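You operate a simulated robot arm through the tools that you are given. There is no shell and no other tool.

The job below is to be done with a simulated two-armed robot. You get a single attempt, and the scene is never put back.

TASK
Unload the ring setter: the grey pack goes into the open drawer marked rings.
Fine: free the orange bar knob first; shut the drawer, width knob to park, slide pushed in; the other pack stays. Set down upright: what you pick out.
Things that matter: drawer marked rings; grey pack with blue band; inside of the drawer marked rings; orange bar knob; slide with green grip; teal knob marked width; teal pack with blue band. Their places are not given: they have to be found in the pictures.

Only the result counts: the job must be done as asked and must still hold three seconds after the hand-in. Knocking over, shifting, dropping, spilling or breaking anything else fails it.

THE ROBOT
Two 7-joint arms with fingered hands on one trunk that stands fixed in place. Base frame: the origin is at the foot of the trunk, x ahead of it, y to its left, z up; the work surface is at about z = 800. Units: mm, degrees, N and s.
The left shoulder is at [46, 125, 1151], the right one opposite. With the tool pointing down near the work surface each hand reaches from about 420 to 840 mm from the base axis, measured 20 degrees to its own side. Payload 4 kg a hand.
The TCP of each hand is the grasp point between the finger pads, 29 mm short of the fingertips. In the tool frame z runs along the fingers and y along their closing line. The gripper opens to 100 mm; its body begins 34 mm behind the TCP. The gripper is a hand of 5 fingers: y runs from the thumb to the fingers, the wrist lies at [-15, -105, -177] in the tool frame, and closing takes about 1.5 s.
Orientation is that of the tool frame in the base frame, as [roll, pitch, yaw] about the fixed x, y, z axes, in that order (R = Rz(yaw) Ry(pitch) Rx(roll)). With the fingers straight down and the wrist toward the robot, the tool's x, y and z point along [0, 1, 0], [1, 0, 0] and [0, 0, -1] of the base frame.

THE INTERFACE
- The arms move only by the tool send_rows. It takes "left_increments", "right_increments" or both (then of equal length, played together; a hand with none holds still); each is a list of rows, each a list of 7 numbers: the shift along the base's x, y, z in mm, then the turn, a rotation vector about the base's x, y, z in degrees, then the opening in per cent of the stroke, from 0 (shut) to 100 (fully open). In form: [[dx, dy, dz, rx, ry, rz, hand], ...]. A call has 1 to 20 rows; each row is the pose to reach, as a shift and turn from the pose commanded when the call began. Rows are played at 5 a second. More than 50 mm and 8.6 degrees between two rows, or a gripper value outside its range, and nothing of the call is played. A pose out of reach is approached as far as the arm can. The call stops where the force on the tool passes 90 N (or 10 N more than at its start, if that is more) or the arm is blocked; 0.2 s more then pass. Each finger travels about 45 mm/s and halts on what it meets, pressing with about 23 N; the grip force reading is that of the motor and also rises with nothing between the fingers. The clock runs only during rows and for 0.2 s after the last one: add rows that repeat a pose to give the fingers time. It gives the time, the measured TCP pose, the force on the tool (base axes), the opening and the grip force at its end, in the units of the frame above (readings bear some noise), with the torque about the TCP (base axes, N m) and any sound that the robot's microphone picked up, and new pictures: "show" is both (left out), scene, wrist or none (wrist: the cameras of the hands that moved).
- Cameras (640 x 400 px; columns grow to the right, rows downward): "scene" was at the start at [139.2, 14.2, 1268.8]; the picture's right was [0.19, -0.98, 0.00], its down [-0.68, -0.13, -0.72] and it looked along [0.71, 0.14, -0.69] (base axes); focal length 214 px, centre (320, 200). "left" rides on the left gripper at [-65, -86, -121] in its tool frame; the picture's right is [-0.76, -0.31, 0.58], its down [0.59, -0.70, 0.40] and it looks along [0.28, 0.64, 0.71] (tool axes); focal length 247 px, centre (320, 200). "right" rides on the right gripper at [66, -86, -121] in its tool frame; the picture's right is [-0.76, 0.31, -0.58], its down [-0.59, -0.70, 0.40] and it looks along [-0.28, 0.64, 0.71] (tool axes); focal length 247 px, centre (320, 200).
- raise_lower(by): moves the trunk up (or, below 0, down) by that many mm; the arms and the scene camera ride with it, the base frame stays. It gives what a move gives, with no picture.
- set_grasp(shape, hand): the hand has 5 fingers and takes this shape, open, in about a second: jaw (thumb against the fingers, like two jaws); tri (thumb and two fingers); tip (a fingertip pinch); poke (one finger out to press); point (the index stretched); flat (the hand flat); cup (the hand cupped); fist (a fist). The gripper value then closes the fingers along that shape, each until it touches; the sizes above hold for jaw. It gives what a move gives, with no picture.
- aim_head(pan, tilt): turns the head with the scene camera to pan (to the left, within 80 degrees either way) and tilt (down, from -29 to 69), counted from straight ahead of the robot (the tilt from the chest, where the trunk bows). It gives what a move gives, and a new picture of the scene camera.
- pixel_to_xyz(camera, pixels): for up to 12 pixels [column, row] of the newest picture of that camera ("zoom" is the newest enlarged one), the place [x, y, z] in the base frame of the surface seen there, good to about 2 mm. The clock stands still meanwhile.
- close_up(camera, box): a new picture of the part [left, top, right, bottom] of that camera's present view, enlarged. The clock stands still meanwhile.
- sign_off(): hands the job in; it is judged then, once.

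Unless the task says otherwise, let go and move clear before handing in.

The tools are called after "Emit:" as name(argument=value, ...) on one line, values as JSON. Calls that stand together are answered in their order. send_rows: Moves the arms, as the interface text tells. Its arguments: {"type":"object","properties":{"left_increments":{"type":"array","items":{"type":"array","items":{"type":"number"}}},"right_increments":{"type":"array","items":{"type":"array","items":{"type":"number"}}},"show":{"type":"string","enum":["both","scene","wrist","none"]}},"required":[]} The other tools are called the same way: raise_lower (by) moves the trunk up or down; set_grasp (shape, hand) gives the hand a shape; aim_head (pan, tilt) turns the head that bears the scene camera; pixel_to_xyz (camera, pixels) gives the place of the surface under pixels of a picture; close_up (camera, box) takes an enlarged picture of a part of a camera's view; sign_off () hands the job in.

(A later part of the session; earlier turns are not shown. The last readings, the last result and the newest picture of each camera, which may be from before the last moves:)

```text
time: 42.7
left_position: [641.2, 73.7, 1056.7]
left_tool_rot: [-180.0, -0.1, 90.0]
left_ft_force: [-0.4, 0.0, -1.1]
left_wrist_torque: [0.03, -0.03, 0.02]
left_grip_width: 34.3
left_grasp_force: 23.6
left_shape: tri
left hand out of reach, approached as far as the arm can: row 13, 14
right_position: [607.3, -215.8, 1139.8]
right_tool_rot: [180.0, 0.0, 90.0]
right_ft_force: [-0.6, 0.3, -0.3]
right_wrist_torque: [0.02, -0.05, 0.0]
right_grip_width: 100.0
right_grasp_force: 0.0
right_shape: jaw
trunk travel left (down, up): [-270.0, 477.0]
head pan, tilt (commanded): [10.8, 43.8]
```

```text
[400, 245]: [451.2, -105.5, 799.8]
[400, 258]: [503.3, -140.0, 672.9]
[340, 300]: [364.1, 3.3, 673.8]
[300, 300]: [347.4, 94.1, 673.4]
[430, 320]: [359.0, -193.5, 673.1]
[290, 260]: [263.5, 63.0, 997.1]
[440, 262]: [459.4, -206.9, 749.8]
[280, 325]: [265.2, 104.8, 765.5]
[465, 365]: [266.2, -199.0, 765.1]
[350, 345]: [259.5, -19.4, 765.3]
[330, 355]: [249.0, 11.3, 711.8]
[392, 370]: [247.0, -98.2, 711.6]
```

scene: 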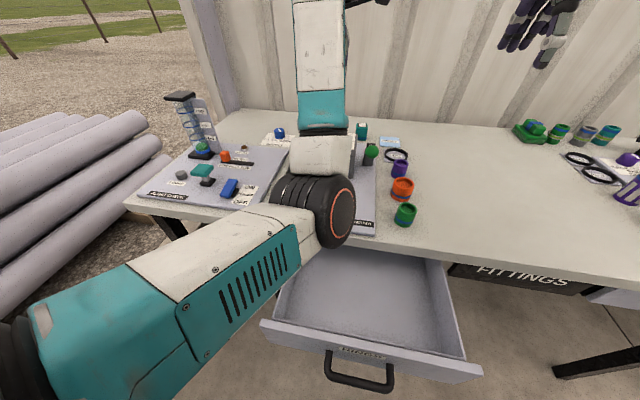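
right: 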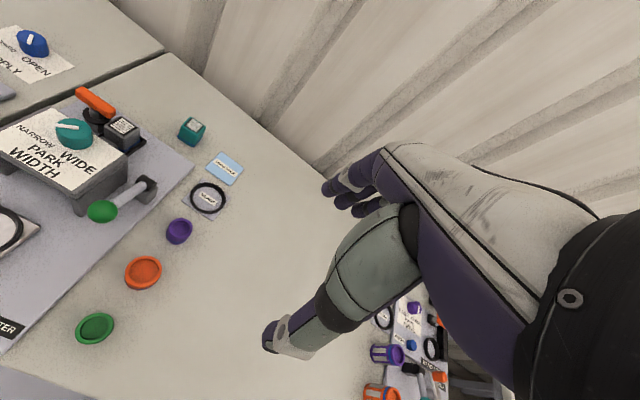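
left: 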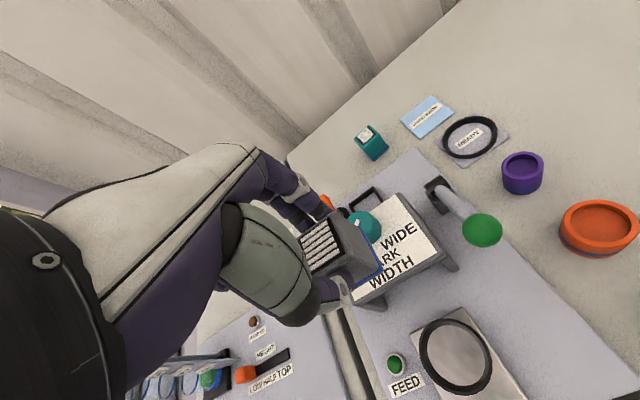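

The last rows hit an arm limit with the elbow swung inward (elbow near (300,90,1000)). I'll move the hand to the left and up a little to open the elbow out again.

Emit:
send_rows(left_increments=[[0, 25, 0, 0, 0, 0, 10], [0, 50, 0, 0, 0, 0, 10], [0, 75, 0, 0, 0, 0, 10], [0, 100, 0, 0, 0, 0, 10], [0, 125, 0, 0, 0, 0, 10], [0, 150, 0, 0, 0, 0, 10], [0, 150, 0, 0, 0, 0, 10]])

```text
time: 44.3
left_position: [642.1, 225.2, 1056.9]
left_tool_rot: [180.0, 0.0, 90.0]
left_ft_force: [0.0, -0.7, -1.7]
left_wrist_torque: [-0.01, -0.04, 0.01]
left_grip_width: 34.3
left_grasp_force: 23.3
left_shape: tri
right_position: [607.0, -214.9, 1140.7]
right_tool_rot: [-180.0, 0.0, 90.0]
right_ft_force: [-1.0, 0.1, 0.0]
right_wrist_torque: [0.03, -0.01, 0.02]
right_grip_width: 99.7
right_grasp_force: 0.1
right_shape: jaw
trunk travel left (down, up): [-270.0, 477.0]
head pan, tilt (commanded): [10.8, 43.8]
```

scene: 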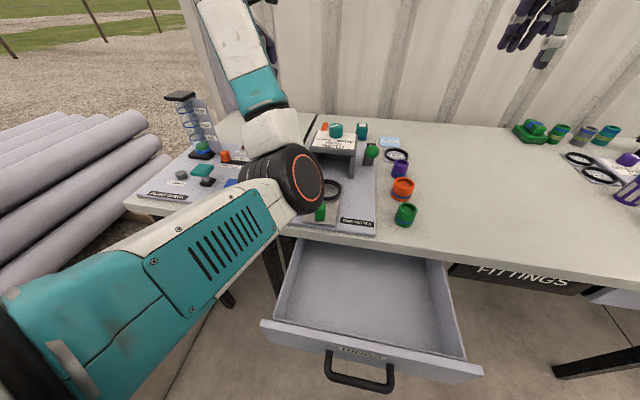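
left: 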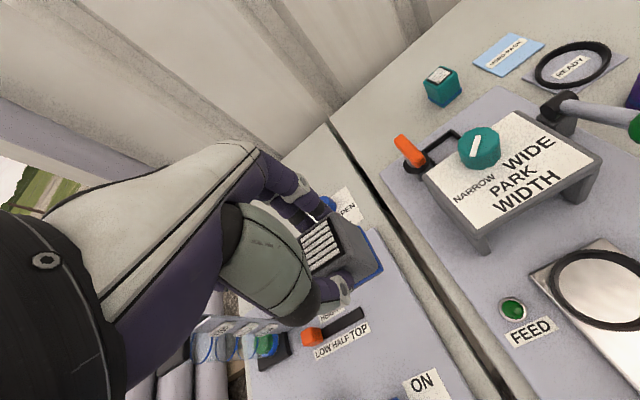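

Holding well. Raise the trunk 180 mm so the near, low drawer comes into comfortable reach, then look at the arm.

Emit:
raise_lower(by=180)

Emit:
aim_head(pan=10, tilt=55)

```text
time: 46.3
left_position: [641.4, 225.6, 1235.6]
left_tool_rot: [-179.9, 0.0, 90.0]
left_ft_force: [0.5, 0.8, -0.6]
left_wrist_torque: [0.02, -0.01, 0.0]
left_grip_width: 34.8
left_grasp_force: 22.9
left_shape: tri
right_position: [608.8, -216.0, 1318.7]
right_tool_rot: [-179.9, 0.0, 90.1]
right_ft_force: [0.3, -1.2, -0.9]
right_wrist_torque: [0.03, 0.03, -0.01]
right_grip_width: 99.8
right_grasp_force: 0.1
right_shape: jaw
trunk travel left (down, up): [-450.0, 297.0]
head pan, tilt (commanded): [10.8, 43.8]
```

```text
time: 47.0
left_position: [640.9, 225.5, 1237.0]
left_tool_rot: [-180.0, -0.1, 90.1]
left_ft_force: [0.4, -0.5, -0.7]
left_wrist_torque: [-0.01, -0.03, -0.04]
left_grip_width: 34.6
left_grasp_force: 23.1
left_shape: tri
right_position: [607.3, -214.5, 1320.3]
right_tool_rot: [-180.0, 0.0, 90.0]
right_ft_force: [0.0, 0.3, 0.2]
right_wrist_torque: [0.04, 0.01, 0.02]
right_grip_width: 99.5
right_grasp_force: 0.0
right_shape: jaw
trunk travel left (down, up): [-450.0, 297.0]
head pan, tilt (commanded): [10.0, 55.0]
```

scene: 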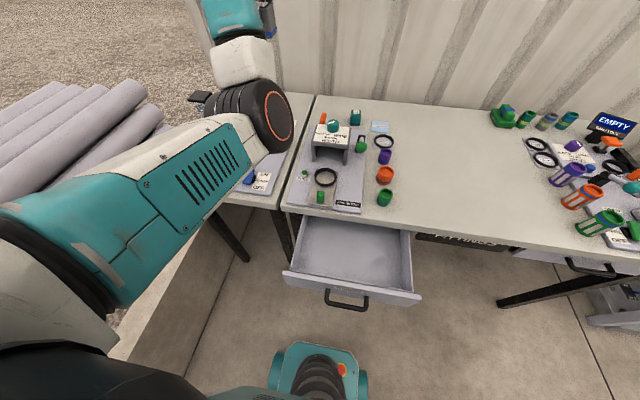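

Emit:
pixel_to_xyz(camera="scene", pixels=[[240, 110], [260, 120], [230, 130], [120, 230], [230, 60], [350, 250], [410, 245], [300, 250], [352, 240], [340, 230]])

Emit:
send_rows(left_increments=[[-15, 0, -10, 0, 0, 0, 10], [-30, 0, -20, 0, 0, 0, 10], [-45, 0, -30, 0, 0, 0, 10], [-60, -5, -40, 0, 0, 0, 10], [-75, -10, -50, 0, 0, 0, 10], [-90, -15, -60, 0, 0, 0, 10], [-105, -20, -70, 0, 0, 0, 10], [-105, -20, -70, 0, 0, 0, 10]])

```text
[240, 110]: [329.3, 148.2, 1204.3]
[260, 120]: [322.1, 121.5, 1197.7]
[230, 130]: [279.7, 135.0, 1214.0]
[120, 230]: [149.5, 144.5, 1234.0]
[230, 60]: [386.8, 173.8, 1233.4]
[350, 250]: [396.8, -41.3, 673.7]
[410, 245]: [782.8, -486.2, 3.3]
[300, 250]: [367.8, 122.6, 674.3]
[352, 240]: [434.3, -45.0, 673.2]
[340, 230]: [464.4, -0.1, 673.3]
```

```text
time: 48.8
left_position: [554.2, 210.3, 1163.3]
left_tool_rot: [-180.0, 0.1, 90.2]
left_ft_force: [0.2, 0.1, -0.3]
left_wrist_torque: [-0.03, -0.02, 0.02]
left_grip_width: 34.5
left_grasp_force: 22.6
left_shape: tri
left hand out of reach, approached as far as the arm can: row 6, 7, 8
right_position: [607.7, -215.5, 1319.2]
right_tool_rot: [-180.0, 0.0, 90.2]
right_ft_force: [1.0, 0.0, 0.0]
right_wrist_torque: [0.05, 0.0, 0.03]
right_grip_width: 100.0
right_grasp_force: 0.0
right_shape: jaw
trunk travel left (down, up): [-450.0, 297.0]
head pan, tilt (commanded): [10.0, 55.0]
```

scene: 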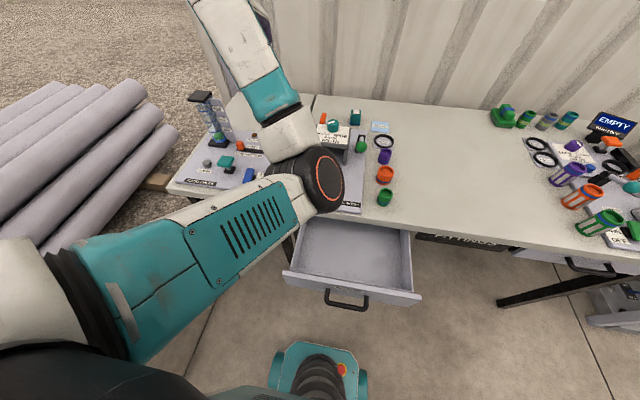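
left: 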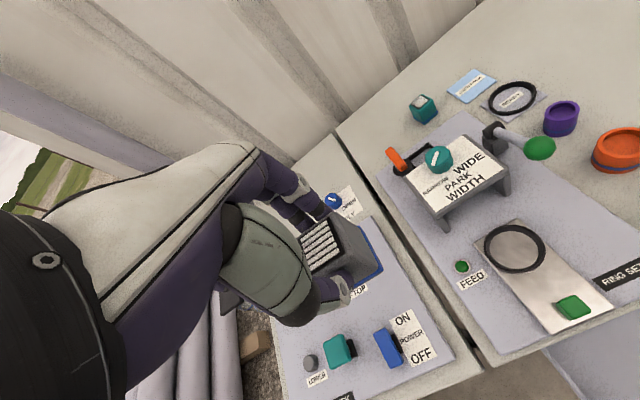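

The elbow is folded inward against a joint limit. I'll take the pack up and left until the arm is nearly straight, then sweep right, which earlier swung the elbow outward.

Emit:
send_rows(left_increments=[[8, 24, 36, 0, 0, 0, 10], [16, 48, 72, 0, 0, 0, 10], [24, 72, 108, 0, 0, 0, 10], [32, 96, 144, 0, 0, 0, 10], [40, 120, 180, 0, 0, 0, 10], [48, 144, 216, 0, 0, 0, 10], [56, 168, 252, 0, 0, 0, 10], [62, 190, 285, 0, 0, 0, 10], [62, 190, 285, 0, 0, 0, 10]], show="scene")

```text
time: 50.8
left_position: [616.4, 399.6, 1447.9]
left_tool_rot: [-179.9, 0.0, 90.1]
left_ft_force: [0.0, 0.2, -1.4]
left_wrist_torque: [0.04, 0.0, -0.04]
left_grip_width: 34.5
left_grasp_force: 22.5
left_shape: tri
right_position: [608.4, -216.1, 1318.6]
right_tool_rot: [-179.9, -0.1, 90.2]
right_ft_force: [0.8, -0.4, 0.7]
right_wrist_torque: [0.02, 0.02, 0.01]
right_grip_width: 99.8
right_grasp_force: 0.1
right_shape: jaw
trunk travel left (down, up): [-450.0, 297.0]
head pan, tilt (commanded): [10.0, 55.0]
```

scene: 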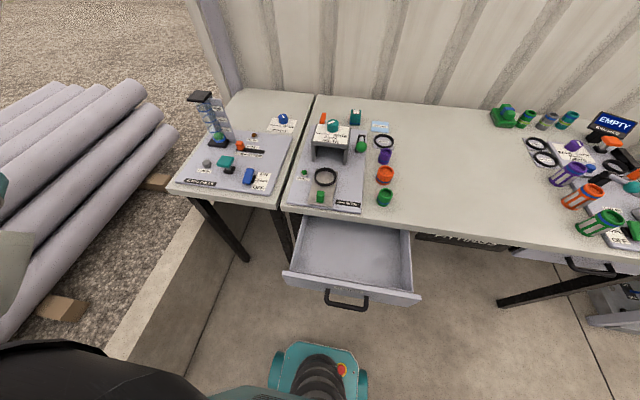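

Reached without trouble, pack still held (34.5 mm). Now sweep right and slightly in.

Emit:
send_rows(left_increments=[[-10, -35, 0, 0, 0, 0, 10], [-20, -70, 0, 0, 0, 0, 10], [-30, -105, 0, 0, 0, 0, 10], [-40, -140, 0, 0, 0, 0, 10], [-50, -175, 0, 0, 0, 0, 10], [-60, -210, 0, 0, 0, 0, 10], [-70, -240, 0, 0, 0, 0, 10], [-80, -260, 0, 0, 0, 0, 10], [-80, -260, 0, 0, 0, 0, 10]], show="scene")

```text
time: 52.8
left_position: [584.6, 162.8, 1468.0]
left_tool_rot: [180.0, 0.0, 90.1]
left_ft_force: [0.3, -0.9, -0.4]
left_wrist_torque: [0.02, 0.0, -0.01]
left_grip_width: 34.4
left_grasp_force: 23.4
left_shape: tri
left hand out of reach, approached as far as the arm can: row 6, 7, 8, 9
right_position: [607.2, -214.9, 1319.5]
right_tool_rot: [-179.9, 0.0, 90.0]
right_ft_force: [0.4, 0.4, 0.4]
right_wrist_torque: [-0.04, 0.01, -0.01]
right_grip_width: 99.9
right_grasp_force: 0.2
right_shape: jaw
trunk travel left (down, up): [-450.0, 297.0]
head pan, tilt (commanded): [10.0, 55.0]
```

scene: 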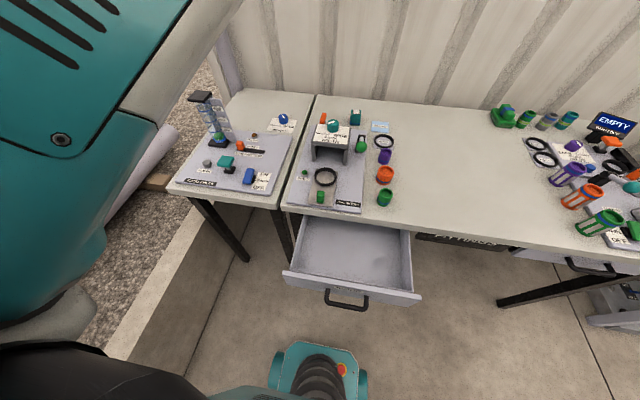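

Still limited — the elbow has to be swung out. A yaw turn of the hand (fingers toward the right) should force the elbow outward; first I'll come to a mid-distance pose.

Emit:
send_rows(left_increments=[[2, 20, -22, 0, 0, 0, 10], [4, 40, -44, 0, 0, 0, 10], [6, 60, -66, 0, 0, 0, 10], [8, 80, -88, 0, 0, 0, 10], [10, 100, -110, 0, 0, 0, 10], [12, 120, -132, 0, 0, 0, 10], [14, 135, -160, 0, 0, 0, 10], [14, 135, -185, 0, 0, 0, 10], [14, 135, -185, 0, 0, 0, 10]], show="scene")

```text
time: 54.8
left_position: [599.2, 295.6, 1282.1]
left_tool_rot: [-180.0, 0.0, 90.1]
left_ft_force: [-0.4, -0.6, -0.5]
left_wrist_torque: [0.02, -0.01, 0.0]
left_grip_width: 34.1
left_grasp_force: 23.0
left_shape: tri
right_position: [607.6, -215.3, 1319.7]
right_tool_rot: [-180.0, 0.1, 90.2]
right_ft_force: [-0.9, -0.1, 0.5]
right_wrist_torque: [0.0, 0.0, -0.01]
right_grip_width: 99.9
right_grasp_force: 0.0
right_shape: jaw
trunk travel left (down, up): [-450.0, 297.0]
head pan, tilt (commanded): [10.0, 55.0]
```

scene: 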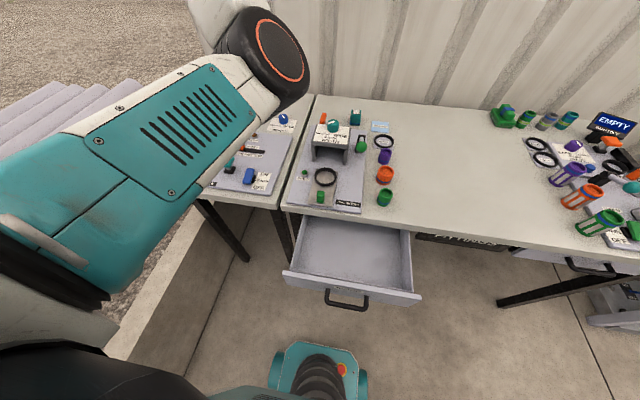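

Now turn the hand's yaw down by 80° in place and watch the elbow.

Emit:
send_rows(left_increments=[[0, 0, 0, 0, 0, -8, 10], [0, 0, 0, 0, 0, -16, 10], [0, 0, 0, 0, 0, -24, 10], [0, 0, 0, 0, 0, -32, 10], [0, 0, 0, 0, 0, -40, 10], [0, 0, 0, 0, 0, -48, 10], [0, 0, 0, 0, 0, -56, 10], [0, 0, 0, 0, 0, -64, 10], [0, 0, 0, 0, 0, -72, 10], [0, 0, 0, 0, 0, -80, 10], [0, 0, 0, 0, 0, -80, 10]], show="scene")

```text
time: 57.2
left_position: [598.2, 295.0, 1283.6]
left_tool_rot: [180.0, 0.0, 10.0]
left_ft_force: [-0.6, -0.3, -0.9]
left_wrist_torque: [0.01, 0.0, 0.03]
left_grip_width: 33.9
left_grasp_force: 22.7
left_shape: tri
right_position: [606.2, -216.6, 1319.8]
right_tool_rot: [-180.0, 0.1, 90.1]
right_ft_force: [0.6, 0.0, 0.1]
right_wrist_torque: [0.01, -0.02, 0.0]
right_grip_width: 99.9
right_grasp_force: 0.0
right_shape: jaw
trunk travel left (down, up): [-450.0, 297.0]
head pan, tilt (commanded): [10.0, 55.0]
```

scene: 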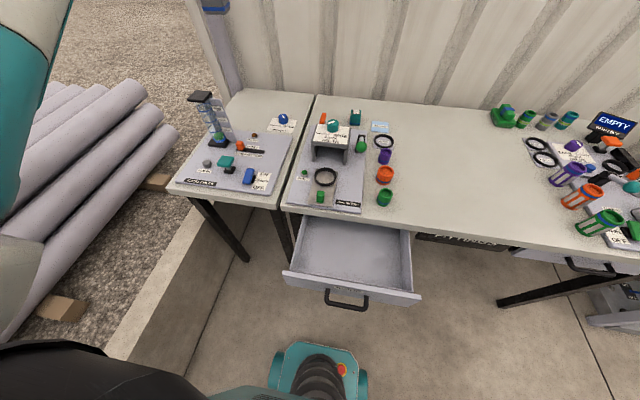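

The elbow swung out to the left. The grip width drifts slightly (34.9→33.9), so I'll check the pack in the wrist camera.

Emit:
close_up(camera="left", box=[230, 140, 470, 360])

```text
1.82 times, centred on (350, 250) of left
```

zoom: 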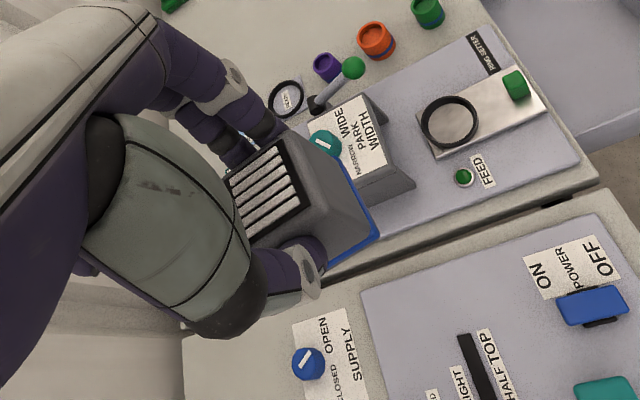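

The pack hasn't slipped visibly. With the elbow out, I'll move in toward the drawer with yaw about 50.

Emit:
send_rows(left_increments=[[-16, -16, -14, 0, 0, 7, 10], [-32, -32, -28, 0, 0, 14, 10], [-48, -48, -42, 0, 0, 21, 10], [-64, -64, -56, 0, 0, 28, 10], [-80, -80, -70, 0, 0, 35, 10], [-98, -95, -83, 0, 0, 40, 10], [-98, -95, -83, 0, 0, 40, 10]], show="scene")

```text
time: 58.8
left_position: [501.2, 204.6, 1191.4]
left_tool_rot: [-179.6, 1.1, 50.6]
left_ft_force: [-0.1, -1.1, -0.4]
left_wrist_torque: [-0.02, -0.01, -0.01]
left_grip_width: 34.3
left_grasp_force: 23.4
left_shape: tri
right_position: [608.8, -215.9, 1318.6]
right_tool_rot: [-179.9, 0.0, 90.1]
right_ft_force: [-0.4, 0.1, 0.1]
right_wrist_torque: [-0.02, 0.04, 0.01]
right_grip_width: 99.9
right_grasp_force: 0.1
right_shape: jaw
trunk travel left (down, up): [-450.0, 297.0]
head pan, tilt (commanded): [10.0, 55.0]
```

scene: 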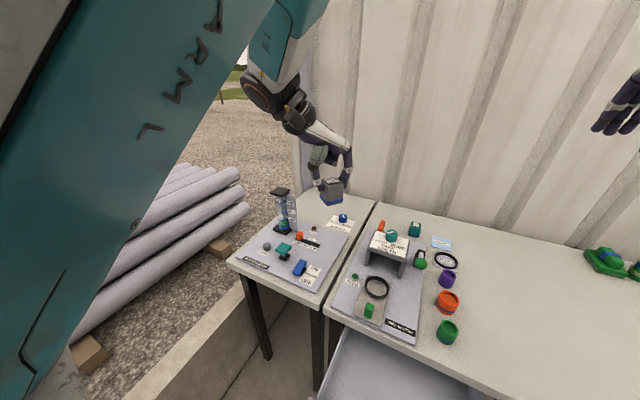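

The scene view jumped — the raised left upper arm is pressing on the head. I'll reverse that last move immediately.

Emit:
send_rows(left_increments=[[16, 16, 14, 0, 0, -7, 10], [32, 32, 28, 0, 0, -14, 10], [48, 48, 42, 0, 0, -21, 10], [64, 64, 56, 0, 0, -28, 10], [80, 80, 70, 0, 0, -35, 10], [98, 95, 83, 0, 0, -40, 10], [98, 95, 83, 0, 0, -40, 10]], show="scene")

```text
time: 60.4
left_position: [596.5, 295.5, 1282.7]
left_tool_rot: [-180.0, 0.0, 10.0]
left_ft_force: [0.7, -0.2, -1.1]
left_wrist_torque: [0.0, -0.02, 0.03]
left_grip_width: 34.3
left_grasp_force: 23.3
left_shape: tri
right_position: [606.9, -215.9, 1319.2]
right_tool_rot: [180.0, 0.0, 90.0]
right_ft_force: [0.0, 0.2, 0.2]
right_wrist_torque: [0.01, 0.02, 0.02]
right_grip_width: 99.9
right_grasp_force: 0.1
right_shape: jaw
trunk travel left (down, up): [-450.0, 297.0]
head pan, tilt (commanded): [10.0, 55.0]
```

scene: 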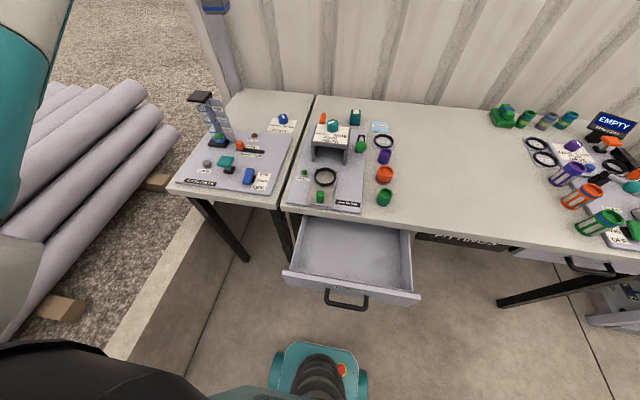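

The head is back in place. Let me find where the upper arm and elbow are.

Emit:
pixel_to_xyz(camera="scene", pixels=[[20, 110], [40, 20], [10, 180], [10, 290], [50, 370], [150, 370]])

Emit:
aim_head(pan=45, tilt=30)

```text
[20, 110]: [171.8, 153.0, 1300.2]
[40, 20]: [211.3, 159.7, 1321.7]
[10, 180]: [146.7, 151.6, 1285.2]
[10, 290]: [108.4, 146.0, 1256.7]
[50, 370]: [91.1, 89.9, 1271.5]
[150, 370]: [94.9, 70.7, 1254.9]
```

```text
time: 61.4
left_position: [598.7, 297.1, 1282.6]
left_tool_rot: [180.0, 0.0, 10.0]
left_ft_force: [-0.4, 0.4, -1.7]
left_wrist_torque: [0.01, 0.03, -0.01]
left_grip_width: 34.2
left_grasp_force: 23.3
left_shape: tri
right_position: [608.0, -214.6, 1318.7]
right_tool_rot: [180.0, 0.0, 90.1]
right_ft_force: [0.7, 0.4, -0.9]
right_wrist_torque: [0.0, 0.0, 0.01]
right_grip_width: 99.9
right_grasp_force: 0.1
right_shape: jaw
trunk travel left (down, up): [-450.0, 297.0]
head pan, tilt (commanded): [45.0, 30.0]
```

scene: 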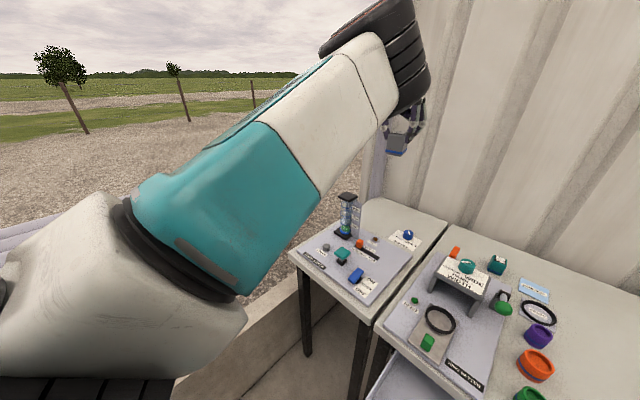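

The elbow is now above (up-left). I'll restore yaw 90 while stretching the arm straight out, as in the earlier sequence that ended with the elbow out and low.

Emit:
send_rows(left_increments=[[14, 2, 9, 0, 0, 8, 10], [28, 4, 18, 0, 0, 16, 10], [42, 6, 27, 0, 0, 24, 10], [56, 8, 36, 0, 0, 32, 10], [70, 10, 45, 0, 0, 40, 10], [84, 12, 54, 0, 0, 48, 10], [98, 14, 63, 0, 0, 56, 10], [112, 16, 72, 0, 0, 64, 10], [126, 18, 81, 0, 0, 72, 10], [140, 20, 90, 0, 0, 80, 10], [140, 20, 90, 0, 0, 80, 10]], show="scene")

```text
time: 63.8
left_position: [719.4, 311.8, 1359.9]
left_tool_rot: [180.0, 0.0, 90.2]
left_ft_force: [-0.4, 0.4, -1.1]
left_wrist_torque: [-0.02, -0.02, -0.03]
left_grip_width: 34.2
left_grasp_force: 22.9
left_shape: tri
left hand out of reach, approached as far as the arm can: row 8, 9, 10, 11
right_position: [605.7, -214.0, 1319.5]
right_tool_rot: [-180.0, 0.1, 90.1]
right_ft_force: [-1.3, 0.1, -0.2]
right_wrist_torque: [-0.01, 0.0, -0.02]
right_grip_width: 99.8
right_grasp_force: 0.1
right_shape: jaw
trunk travel left (down, up): [-450.0, 297.0]
head pan, tilt (commanded): [45.0, 30.0]
```

scene: 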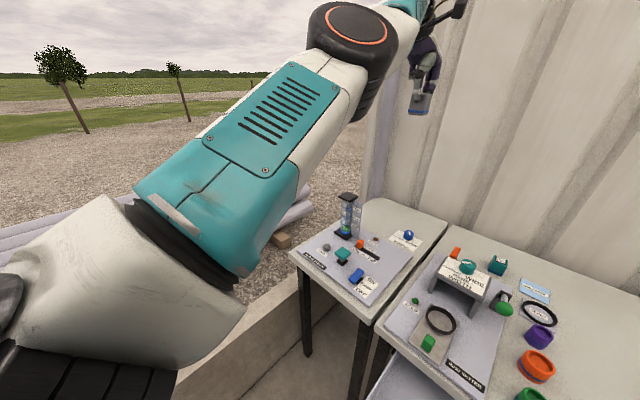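

The arm is nearly straight with its elbow hinge vertical. Now sweep the hand right so the forearm folds inward with the elbow on the left.

Emit:
send_rows(left_increments=[[-12, -30, 0, 0, 0, 0, 10], [-24, -60, 0, 0, 0, 0, 10], [-40, -90, 0, 0, 0, 0, 10], [-60, -120, 0, 0, 0, 0, 10], [-80, -150, 0, 0, 0, 0, 10], [-100, -180, 0, 0, 0, 0, 10], [-120, -200, 0, 0, 0, 0, 10], [-120, -200, 0, 0, 0, 0, 10]], show="scene")

```text
time: 65.6
left_position: [622.0, 113.4, 1360.0]
left_tool_rot: [179.9, 0.0, 90.0]
left_ft_force: [0.9, -0.1, -0.4]
left_wrist_torque: [0.01, 0.01, 0.02]
left_grip_width: 34.1
left_grasp_force: 23.0
left_shape: tri
left hand out of reach, approached as far as the arm can: row 7, 8
right_position: [606.5, -215.8, 1318.7]
right_tool_rot: [-180.0, 0.0, 90.1]
right_ft_force: [-0.4, 0.2, 1.0]
right_wrist_torque: [0.01, -0.02, -0.02]
right_grip_width: 99.9
right_grasp_force: 0.1
right_shape: jaw
trunk travel left (down, up): [-450.0, 297.0]
head pan, tilt (commanded): [45.0, 30.0]
```

scene: 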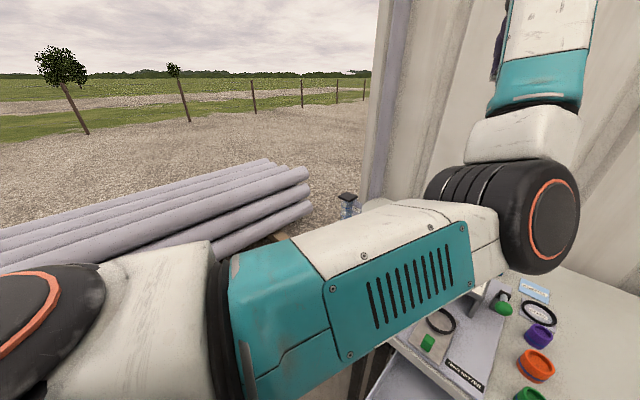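

The elbow folded inward again, so pulling in at this height won't work. Instead I'll raise the trunk further so the hand works well below the shoulder, and lower the hand while still forward before drawing it in.

Emit:
send_rows(left_increments=[[0, 25, -15, 0, 0, 0, 10], [0, 50, -30, 0, 0, 0, 10], [0, 75, -45, 0, 0, 0, 10], [0, 100, -60, 0, 0, 0, 10], [0, 120, -80, 0, 0, 0, 10], [0, 120, -100, 0, 0, 0, 10], [0, 120, -100, 0, 0, 0, 10]], show="none")

Emit:
raise_lower(by=150)

Emit:
aim_head(pan=20, tilt=55)

```text
time: 67.2
left_position: [622.5, 231.9, 1259.4]
left_tool_rot: [179.9, 0.0, 90.0]
left_ft_force: [0.1, 1.1, -0.8]
left_wrist_torque: [0.01, 0.01, 0.01]
left_grip_width: 34.2
left_grasp_force: 23.6
left_shape: tri
right_position: [607.3, -215.3, 1320.4]
right_tool_rot: [180.0, 0.0, 90.2]
right_ft_force: [0.5, 0.3, -0.2]
right_wrist_torque: [0.02, -0.02, 0.01]
right_grip_width: 99.9
right_grasp_force: 0.1
right_shape: jaw
trunk travel left (down, up): [-450.0, 297.0]
head pan, tilt (commanded): [45.0, 30.0]
```

```text
time: 69.0
left_position: [622.8, 231.9, 1410.5]
left_tool_rot: [-179.9, -0.1, 90.0]
left_ft_force: [0.1, 0.3, -0.4]
left_wrist_torque: [0.03, 0.0, 0.02]
left_grip_width: 33.9
left_grasp_force: 23.3
left_shape: tri
right_position: [607.2, -214.4, 1468.8]
right_tool_rot: [-179.9, 0.0, 90.1]
right_ft_force: [-0.3, -0.1, 0.2]
right_wrist_torque: [-0.03, -0.01, 0.03]
right_grip_width: 100.0
right_grasp_force: 0.2
right_shape: jaw
trunk travel left (down, up): [-600.0, 147.0]
head pan, tilt (commanded): [45.0, 30.0]
```

```text
time: 69.8
left_position: [624.8, 232.9, 1410.3]
left_tool_rot: [180.0, 0.0, 90.2]
left_ft_force: [-0.4, 0.1, -1.0]
left_wrist_torque: [0.01, -0.01, 0.04]
left_grip_width: 34.3
left_grasp_force: 23.3
left_shape: tri
right_position: [607.0, -214.8, 1469.4]
right_tool_rot: [180.0, 0.1, 90.0]
right_ft_force: [0.1, 0.6, 0.7]
right_wrist_torque: [-0.03, -0.03, -0.01]
right_grip_width: 99.7
right_grasp_force: 0.1
right_shape: jaw
trunk travel left (down, up): [-600.0, 147.0]
head pan, tilt (commanded): [20.0, 55.0]
```

scene: 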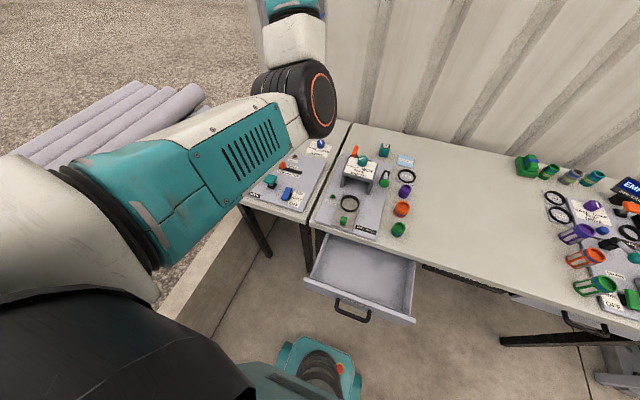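

Now lower the hand straight down while forward, to z≈1110.

Emit:
send_rows(left_increments=[[0, 0, -35, 0, 0, 0, 10], [0, 0, -70, 0, 0, 0, 10], [0, 0, -105, 0, 0, 0, 10], [0, 0, -140, 0, 0, 0, 10], [0, 0, -175, 0, 0, 0, 10], [0, 0, -210, 0, 0, 0, 10], [0, 0, -245, 0, 0, 0, 10], [0, 0, -280, 0, 0, 0, 10], [0, 0, -300, 0, 0, 0, 10], [0, 0, -300, 0, 0, 0, 10]])

```text
time: 72.0
left_position: [623.5, 231.0, 1110.1]
left_tool_rot: [180.0, 0.1, 90.0]
left_ft_force: [-0.3, 0.0, -0.2]
left_wrist_torque: [-0.01, 0.01, -0.01]
left_grip_width: 34.0
left_grasp_force: 23.3
left_shape: tri
right_position: [606.6, -214.6, 1469.8]
right_tool_rot: [-180.0, 0.0, 90.2]
right_ft_force: [-0.1, -0.5, 0.2]
right_wrist_torque: [0.01, -0.01, -0.01]
right_grip_width: 99.8
right_grasp_force: 0.0
right_shape: jaw
trunk travel left (down, up): [-600.0, 147.0]
head pan, tilt (commanded): [20.0, 55.0]
```

scene: 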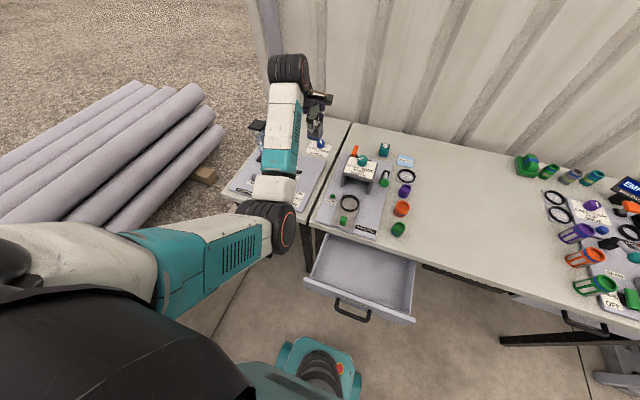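
left: 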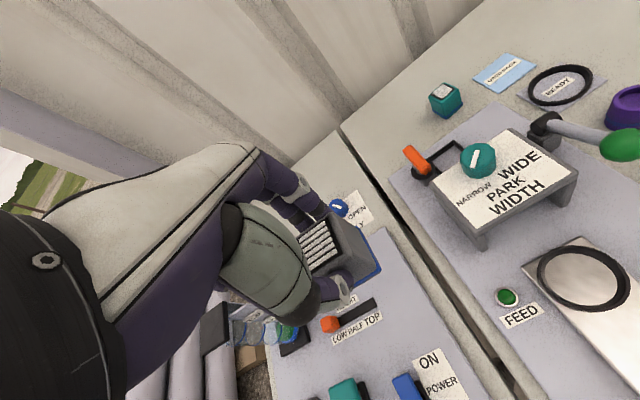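

Good — smooth with the elbow low-left. Now draw the hand in and down toward the drawer.

Emit:
send_rows(left_increments=[[-18, -10, -12, 0, 0, 0, 10], [-36, -20, -25, 0, 0, 0, 10], [-54, -30, -38, 0, 0, 0, 10], [-72, -40, -50, 0, 0, 0, 10], [-90, -50, -63, 0, 0, 0, 10], [-108, -60, -76, 0, 0, 0, 10], [-126, -70, -88, 0, 0, 0, 10], [-143, -80, -100, 0, 0, 0, 10], [-143, -80, -100, 0, 0, 0, 10]])

```text
time: 74.0
left_position: [480.5, 150.5, 1010.8]
left_tool_rot: [-180.0, 0.0, 90.1]
left_ft_force: [-0.1, -0.4, -1.2]
left_wrist_torque: [0.0, -0.02, 0.02]
left_grip_width: 34.0
left_grasp_force: 23.3
left_shape: tri
right_position: [608.4, -214.0, 1468.8]
right_tool_rot: [180.0, 0.0, 90.0]
right_ft_force: [-0.5, 0.4, -0.6]
right_wrist_torque: [0.0, -0.01, -0.01]
right_grip_width: 99.7
right_grasp_force: 0.1
right_shape: jaw
trunk travel left (down, up): [-600.0, 147.0]
head pan, tilt (commanded): [20.0, 55.0]
```

scene: 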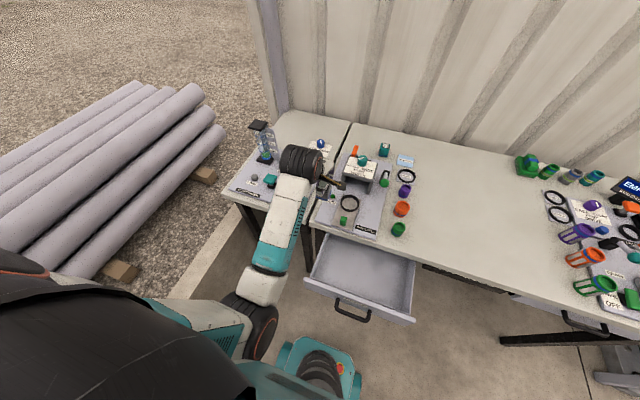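
left: 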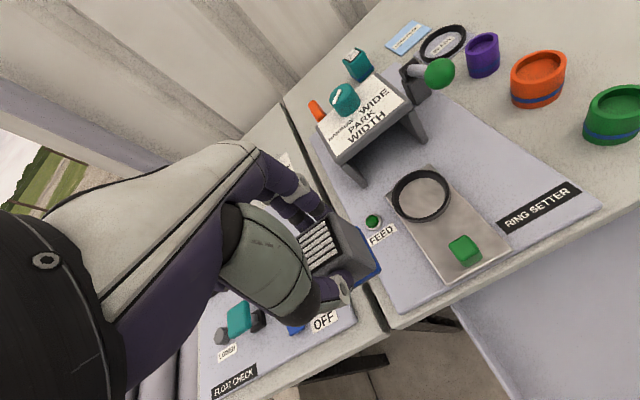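

Works well. Continue to above the drawer at about (362, 40), pack bottom around z 890.

Emit:
send_rows(left_increments=[[-17, -15, -8, 0, 0, 0, 10], [-34, -30, -16, 0, 0, 0, 10], [-51, -45, -24, 0, 0, 0, 10], [-68, -60, -32, 0, 0, 0, 10], [-85, -75, -40, 0, 0, 0, 10], [-102, -92, -50, 0, 0, 0, 10], [-118, -110, -60, 0, 0, 0, 10], [-118, -110, -60, 0, 0, 0, 10]])

```text
time: 76.0
left_position: [363.9, 69.5, 941.2]
left_tool_rot: [179.7, -4.1, 89.2]
left_ft_force: [0.5, 0.5, -0.6]
left_wrist_torque: [0.03, 0.05, -0.01]
left_grip_width: 34.1
left_grasp_force: 22.4
left_shape: tri
right_position: [607.2, -216.9, 1469.8]
right_tool_rot: [-179.9, 0.1, 90.1]
right_ft_force: [0.3, -0.1, -0.4]
right_wrist_torque: [-0.02, 0.01, 0.03]
right_grip_width: 99.9
right_grasp_force: 0.0
right_shape: jaw
trunk travel left (down, up): [-600.0, 147.0]
head pan, tilt (commanded): [20.0, 55.0]
stopped in row 8 (left hand): the arm was blocked; the commanded pose is now the measured one
```

scene: 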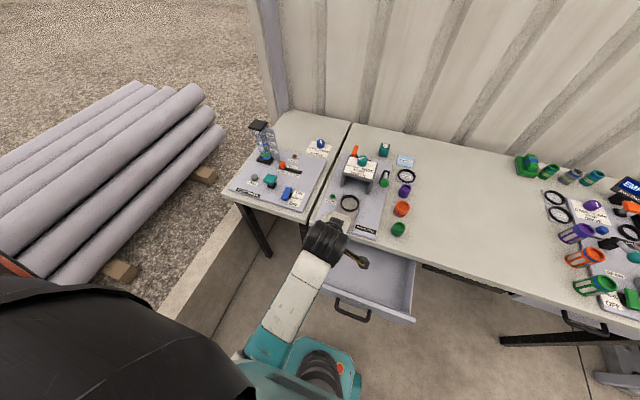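
left: 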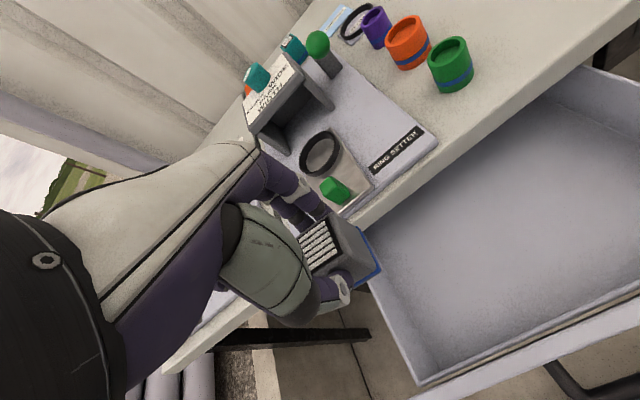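

The arm was blocked — the elbow met the robot's own body (tool tilted 4°). I'll back off left/forward, undo the tilt, then turn the yaw so the wrist sits further left.

Emit:
send_rows(left_increments=[[15, 10, 2, -1.4, 0, 0.3, 10], [30, 20, 4, -2.8, 0, 0.6, 10], [40, 30, 6, -4.1, 0, 0.8, 10], [45, 40, 6, -4.1, 0, 0.8, 10], [45, 40, 6, -4.1, 0, 0.8, 10]], show="none")

Emit:
send_rows(left_increments=[[0, 0, 0, 0, 0, -7, 10], [0, 0, 0, 0, 0, -14, 10], [0, 0, 0, 0, 0, -21, 10], [0, 0, 0, 0, 0, -28, 10], [0, 0, 0, 0, 0, -35, 10], [0, 0, 0, 0, 0, -42, 10], [0, 0, 0, 0, 0, -42, 10]])

```text
time: 77.2
left_position: [409.3, 107.3, 948.9]
left_tool_rot: [179.7, 0.1, 90.0]
left_ft_force: [0.6, 0.0, -1.4]
left_wrist_torque: [0.01, -0.02, -0.02]
left_grip_width: 34.1
left_grasp_force: 23.2
left_shape: tri
right_position: [606.6, -215.7, 1468.7]
right_tool_rot: [-180.0, 0.0, 90.2]
right_ft_force: [0.1, -0.2, 0.2]
right_wrist_torque: [-0.01, 0.0, 0.01]
right_grip_width: 100.0
right_grasp_force: 0.1
right_shape: jaw
trunk travel left (down, up): [-600.0, 147.0]
head pan, tilt (commanded): [20.0, 55.0]
```

```text
time: 78.8
left_position: [408.0, 107.8, 948.6]
left_tool_rot: [179.5, 0.1, 47.9]
left_ft_force: [-0.2, -0.3, -0.7]
left_wrist_torque: [0.0, 0.03, 0.01]
left_grip_width: 34.2
left_grasp_force: 22.8
left_shape: tri
right_position: [606.4, -215.8, 1469.9]
right_tool_rot: [-179.9, 0.0, 90.1]
right_ft_force: [0.5, 0.7, -0.7]
right_wrist_torque: [-0.01, -0.01, 0.0]
right_grip_width: 100.1
right_grasp_force: 0.0
right_shape: jaw
trunk travel left (down, up): [-600.0, 147.0]
head pan, tilt (commanded): [20.0, 55.0]
```

scene: 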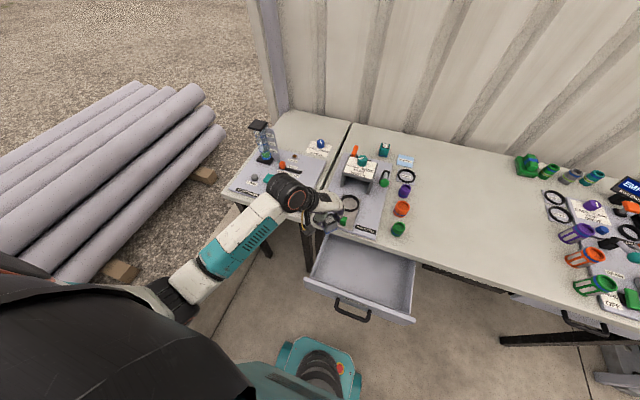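
left: 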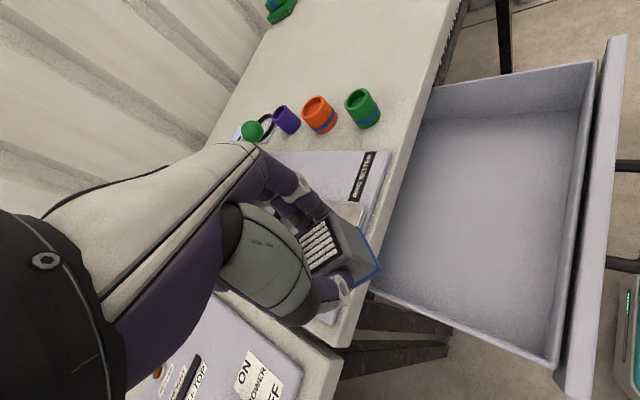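

The elbow is now out to the left and clear. Measure the drawer's inside from this view.

Emit:
pixel_to_xyz(camera="left", pixels=[[552, 345], [545, 330], [560, 360], [585, 100], [575, 130], [420, 270], [395, 270], [480, 200], [600, 200], [575, 250], [430, 130], [390, 220]])

```text
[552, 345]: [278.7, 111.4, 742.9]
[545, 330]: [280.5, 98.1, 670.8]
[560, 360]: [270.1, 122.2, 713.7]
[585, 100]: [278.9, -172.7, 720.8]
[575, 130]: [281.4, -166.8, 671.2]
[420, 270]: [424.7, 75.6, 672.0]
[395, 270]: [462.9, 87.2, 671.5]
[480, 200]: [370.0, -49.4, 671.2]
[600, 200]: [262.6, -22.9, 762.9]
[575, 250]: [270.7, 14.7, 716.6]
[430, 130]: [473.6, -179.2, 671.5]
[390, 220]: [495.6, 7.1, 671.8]
```

Drawer inside: x 280–495, y −175…110, floor z≈671.5. Move above (360, 5) and descend to about 30 mm over the floor.

Emit:
send_rows(left_increments=[[-10, -20, 0, 0, 0, 0, 10], [-20, -42, 0, 0, 0, 0, 10], [-32, -64, 0, 0, 0, 0, 10], [-42, -86, 0, 0, 0, 0, 10], [-48, -103, 0, 0, 0, 0, 10], [-48, -103, -30, 0, 0, 0, 10], [-48, -103, -60, 0, 0, 0, 10], [-48, -103, -60, 0, 0, 0, 10]])

```text
time: 80.7
left_position: [359.7, 4.8, 887.6]
left_tool_rot: [179.6, 0.1, 47.9]
left_ft_force: [-0.3, -0.4, -1.0]
left_wrist_torque: [0.01, -0.03, 0.01]
left_grip_width: 34.2
left_grasp_force: 23.4
left_shape: tri
right_position: [607.1, -216.5, 1469.1]
right_tool_rot: [-180.0, 0.0, 90.1]
right_ft_force: [0.3, -0.3, 0.1]
right_wrist_torque: [0.03, 0.04, -0.02]
right_grip_width: 99.9
right_grasp_force: 0.1
right_shape: jaw
trunk travel left (down, up): [-600.0, 147.0]
head pan, tilt (commanded): [20.0, 55.0]
```

scene: 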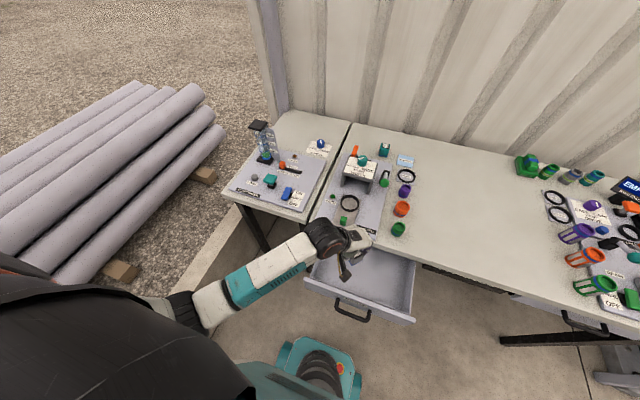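
left: 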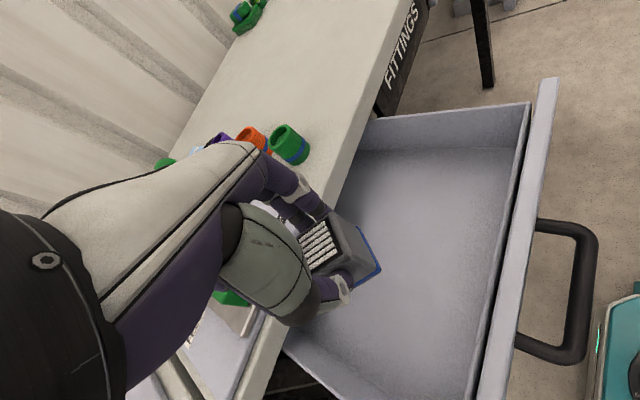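

Above the drawer with the pack. Descend to TCP z≈748 (pack bottom ≈15 mm above the floor).

Emit:
send_rows(left_increments=[[0, 0, -25, 0, 0, 0, 10], [0, 0, -50, 0, 0, 0, 10], [0, 0, -75, 0, 0, 0, 10], [0, 0, -100, 0, 0, 0, 10], [0, 0, -120, 0, 0, 0, 10], [0, 0, -135, 0, 0, 0, 10], [0, 0, -140, 0, 0, 0, 10], [0, 0, -140, 0, 0, 0, 10]])

Emit:
close_up(camera="left", box=[270, 150, 470, 330])

Emit:
close_up(camera="scene", box=[290, 200, 430, 330])

```text
time: 82.5
left_position: [360.0, 5.4, 749.5]
left_tool_rot: [179.6, 0.1, 47.8]
left_ft_force: [0.2, -0.2, -0.6]
left_wrist_torque: [-0.01, 0.01, 0.0]
left_grip_width: 33.9
left_grasp_force: 23.1
left_shape: tri
right_position: [607.3, -216.1, 1469.5]
right_tool_rot: [-180.0, 0.0, 90.1]
right_ft_force: [-0.4, 0.5, 0.3]
right_wrist_torque: [0.0, 0.02, 0.0]
right_grip_width: 99.6
right_grasp_force: 0.1
right_shape: jaw
trunk travel left (down, up): [-600.0, 147.0]
head pan, tilt (commanded): [20.0, 55.0]
```

scene: 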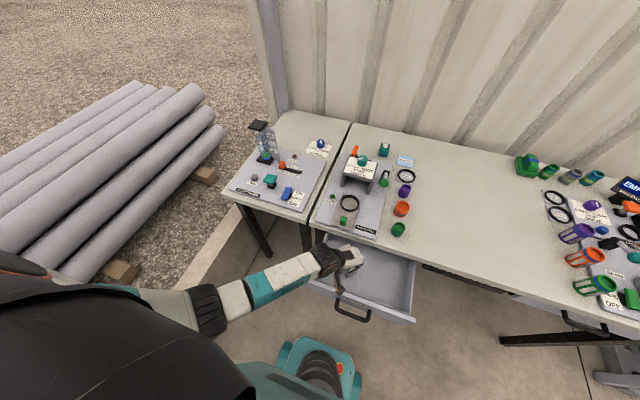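
left: 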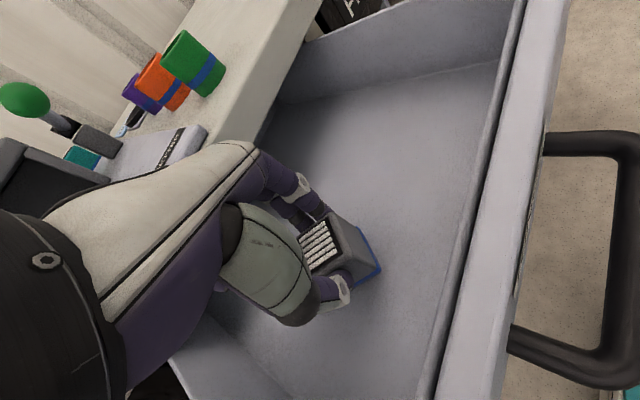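

```text
2.22 times, centred on (370, 240) of left
```

zoom: 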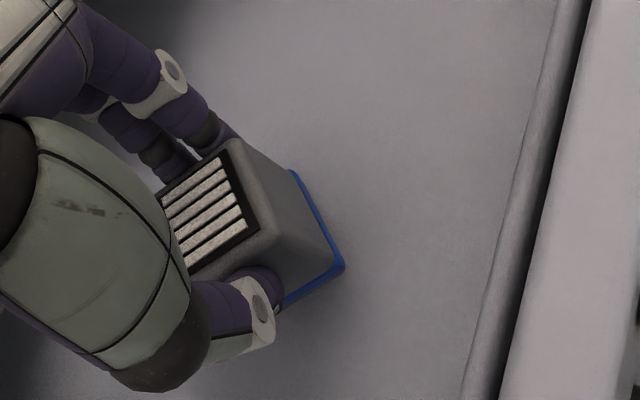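

```text
3.08 times, centred on (360, 265) of scene
```

zoom: 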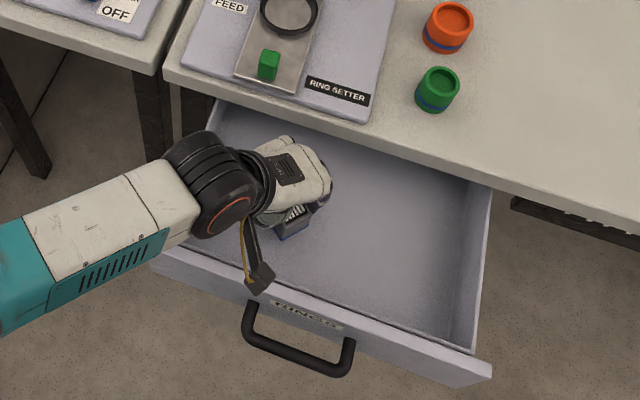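

Emit:
pixel_to_xyz(camera="left", pixels=[[320, 245], [345, 225], [372, 270], [380, 268], [385, 275], [390, 250]])

Emit:
send_rows(left_increments=[[0, 0, -4, 0, 0, 0, 10], [0, 0, -7, 0, 0, 0, 10], [0, 0, -10, 0, 0, 0, 10], [0, 0, -12, 0, 0, 0, 10], [0, 0, -12, 0, 0, 0, 10]], show="wrist")

```text
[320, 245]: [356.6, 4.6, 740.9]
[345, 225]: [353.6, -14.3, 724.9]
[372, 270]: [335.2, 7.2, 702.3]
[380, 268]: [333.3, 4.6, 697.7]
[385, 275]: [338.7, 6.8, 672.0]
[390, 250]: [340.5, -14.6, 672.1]
```

```text
time: 83.7
left_position: [359.1, 5.2, 736.3]
left_tool_rot: [179.6, 0.1, 47.9]
left_ft_force: [0.6, 0.4, -1.5]
left_wrist_torque: [0.01, 0.01, -0.04]
left_grip_width: 33.8
left_grasp_force: 23.1
left_shape: tri
right_position: [606.6, -215.1, 1469.8]
right_tool_rot: [180.0, 0.0, 90.1]
right_ft_force: [-0.4, 0.1, -0.1]
right_wrist_torque: [0.02, 0.0, 0.02]
right_grip_width: 99.8
right_grasp_force: 0.1
right_shape: jaw
trunk travel left (down, up): [-600.0, 147.0]
head pan, tilt (commanded): [20.0, 55.0]
```

left: 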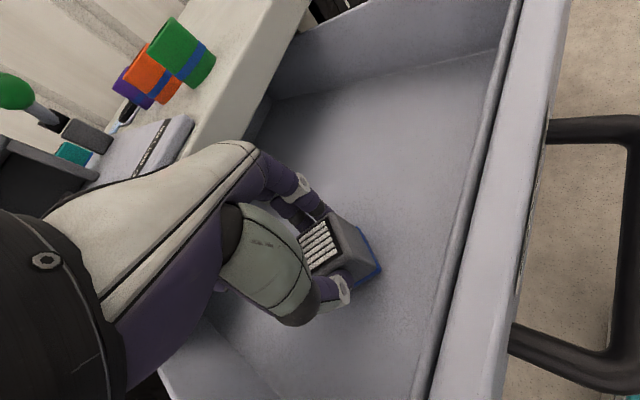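

The pack top is 8.5 mm below TCP, so it hasn't slipped; floor contact is expected at TCP z≈731. Lower gently.

Emit:
send_rows(left_increments=[[0, 0, -2, 0, 0, 0, 10], [0, 0, -3, 0, 0, 0, 10], [0, 0, -4, 0, 0, 0, 10], [0, 0, -4, 0, 0, 0, 10]], show="none")

```text
time: 84.7
left_position: [359.4, 4.8, 731.9]
left_tool_rot: [179.6, 0.2, 47.9]
left_ft_force: [-0.3, 0.0, -0.3]
left_wrist_torque: [0.01, -0.01, 0.01]
left_grip_width: 34.0
left_grasp_force: 23.3
left_shape: tri
right_position: [606.4, -214.6, 1469.4]
right_tool_rot: [180.0, 0.0, 90.1]
right_ft_force: [-0.2, -1.1, 0.3]
right_wrist_torque: [0.01, 0.01, 0.01]
right_grip_width: 99.5
right_grasp_force: 0.0
right_shape: jaw
trunk travel left (down, up): [-600.0, 147.0]
head pan, tilt (commanded): [20.0, 55.0]
```

Emit:
send_rows(left_increments=[[0, 0, -1, 0, 0, 0, 10], [0, 0, -1.5, 0, 0, 0, 10], [0, 0, -1.5, 0, 0, 0, 10]], show="none")

```text
time: 85.5
left_position: [359.2, 4.5, 731.9]
left_tool_rot: [179.6, 0.0, 47.9]
left_ft_force: [0.2, 0.9, 0.6]
left_wrist_torque: [0.02, -0.03, 0.0]
left_grip_width: 34.1
left_grasp_force: 23.7
left_shape: tri
right_position: [607.4, -215.5, 1469.8]
right_tool_rot: [180.0, 0.1, 90.1]
right_ft_force: [0.0, 1.0, -0.5]
right_wrist_torque: [0.01, -0.02, 0.02]
right_grip_width: 99.8
right_grasp_force: 0.1
right_shape: jaw
trunk travel left (down, up): [-600.0, 147.0]
head pan, tilt (commanded): [20.0, 55.0]
```

Emit:
send_rows(left_increments=[[0, 0, -1, 0, 0, 0, 10], [0, 0, -2, 0, 0, 0, 10], [0, 0, -2, 0, 0, 0, 10]], show="none")

```text
time: 86.2
left_position: [359.9, 4.6, 730.5]
left_tool_rot: [179.5, 0.0, 48.0]
left_ft_force: [-1.4, 1.6, 12.6]
left_wrist_torque: [0.06, 0.02, 0.01]
left_grip_width: 35.0
left_grasp_force: 23.0
left_shape: tri
right_position: [606.3, -214.4, 1470.8]
right_tool_rot: [180.0, 0.1, 90.1]
right_ft_force: [0.1, -0.2, 0.5]
right_wrist_torque: [0.0, 0.04, 0.0]
right_grip_width: 99.9
right_grasp_force: 0.0
right_shape: jaw
trunk travel left (down, up): [-600.0, 147.0]
head pan, tilt (commanded): [20.0, 55.0]
```

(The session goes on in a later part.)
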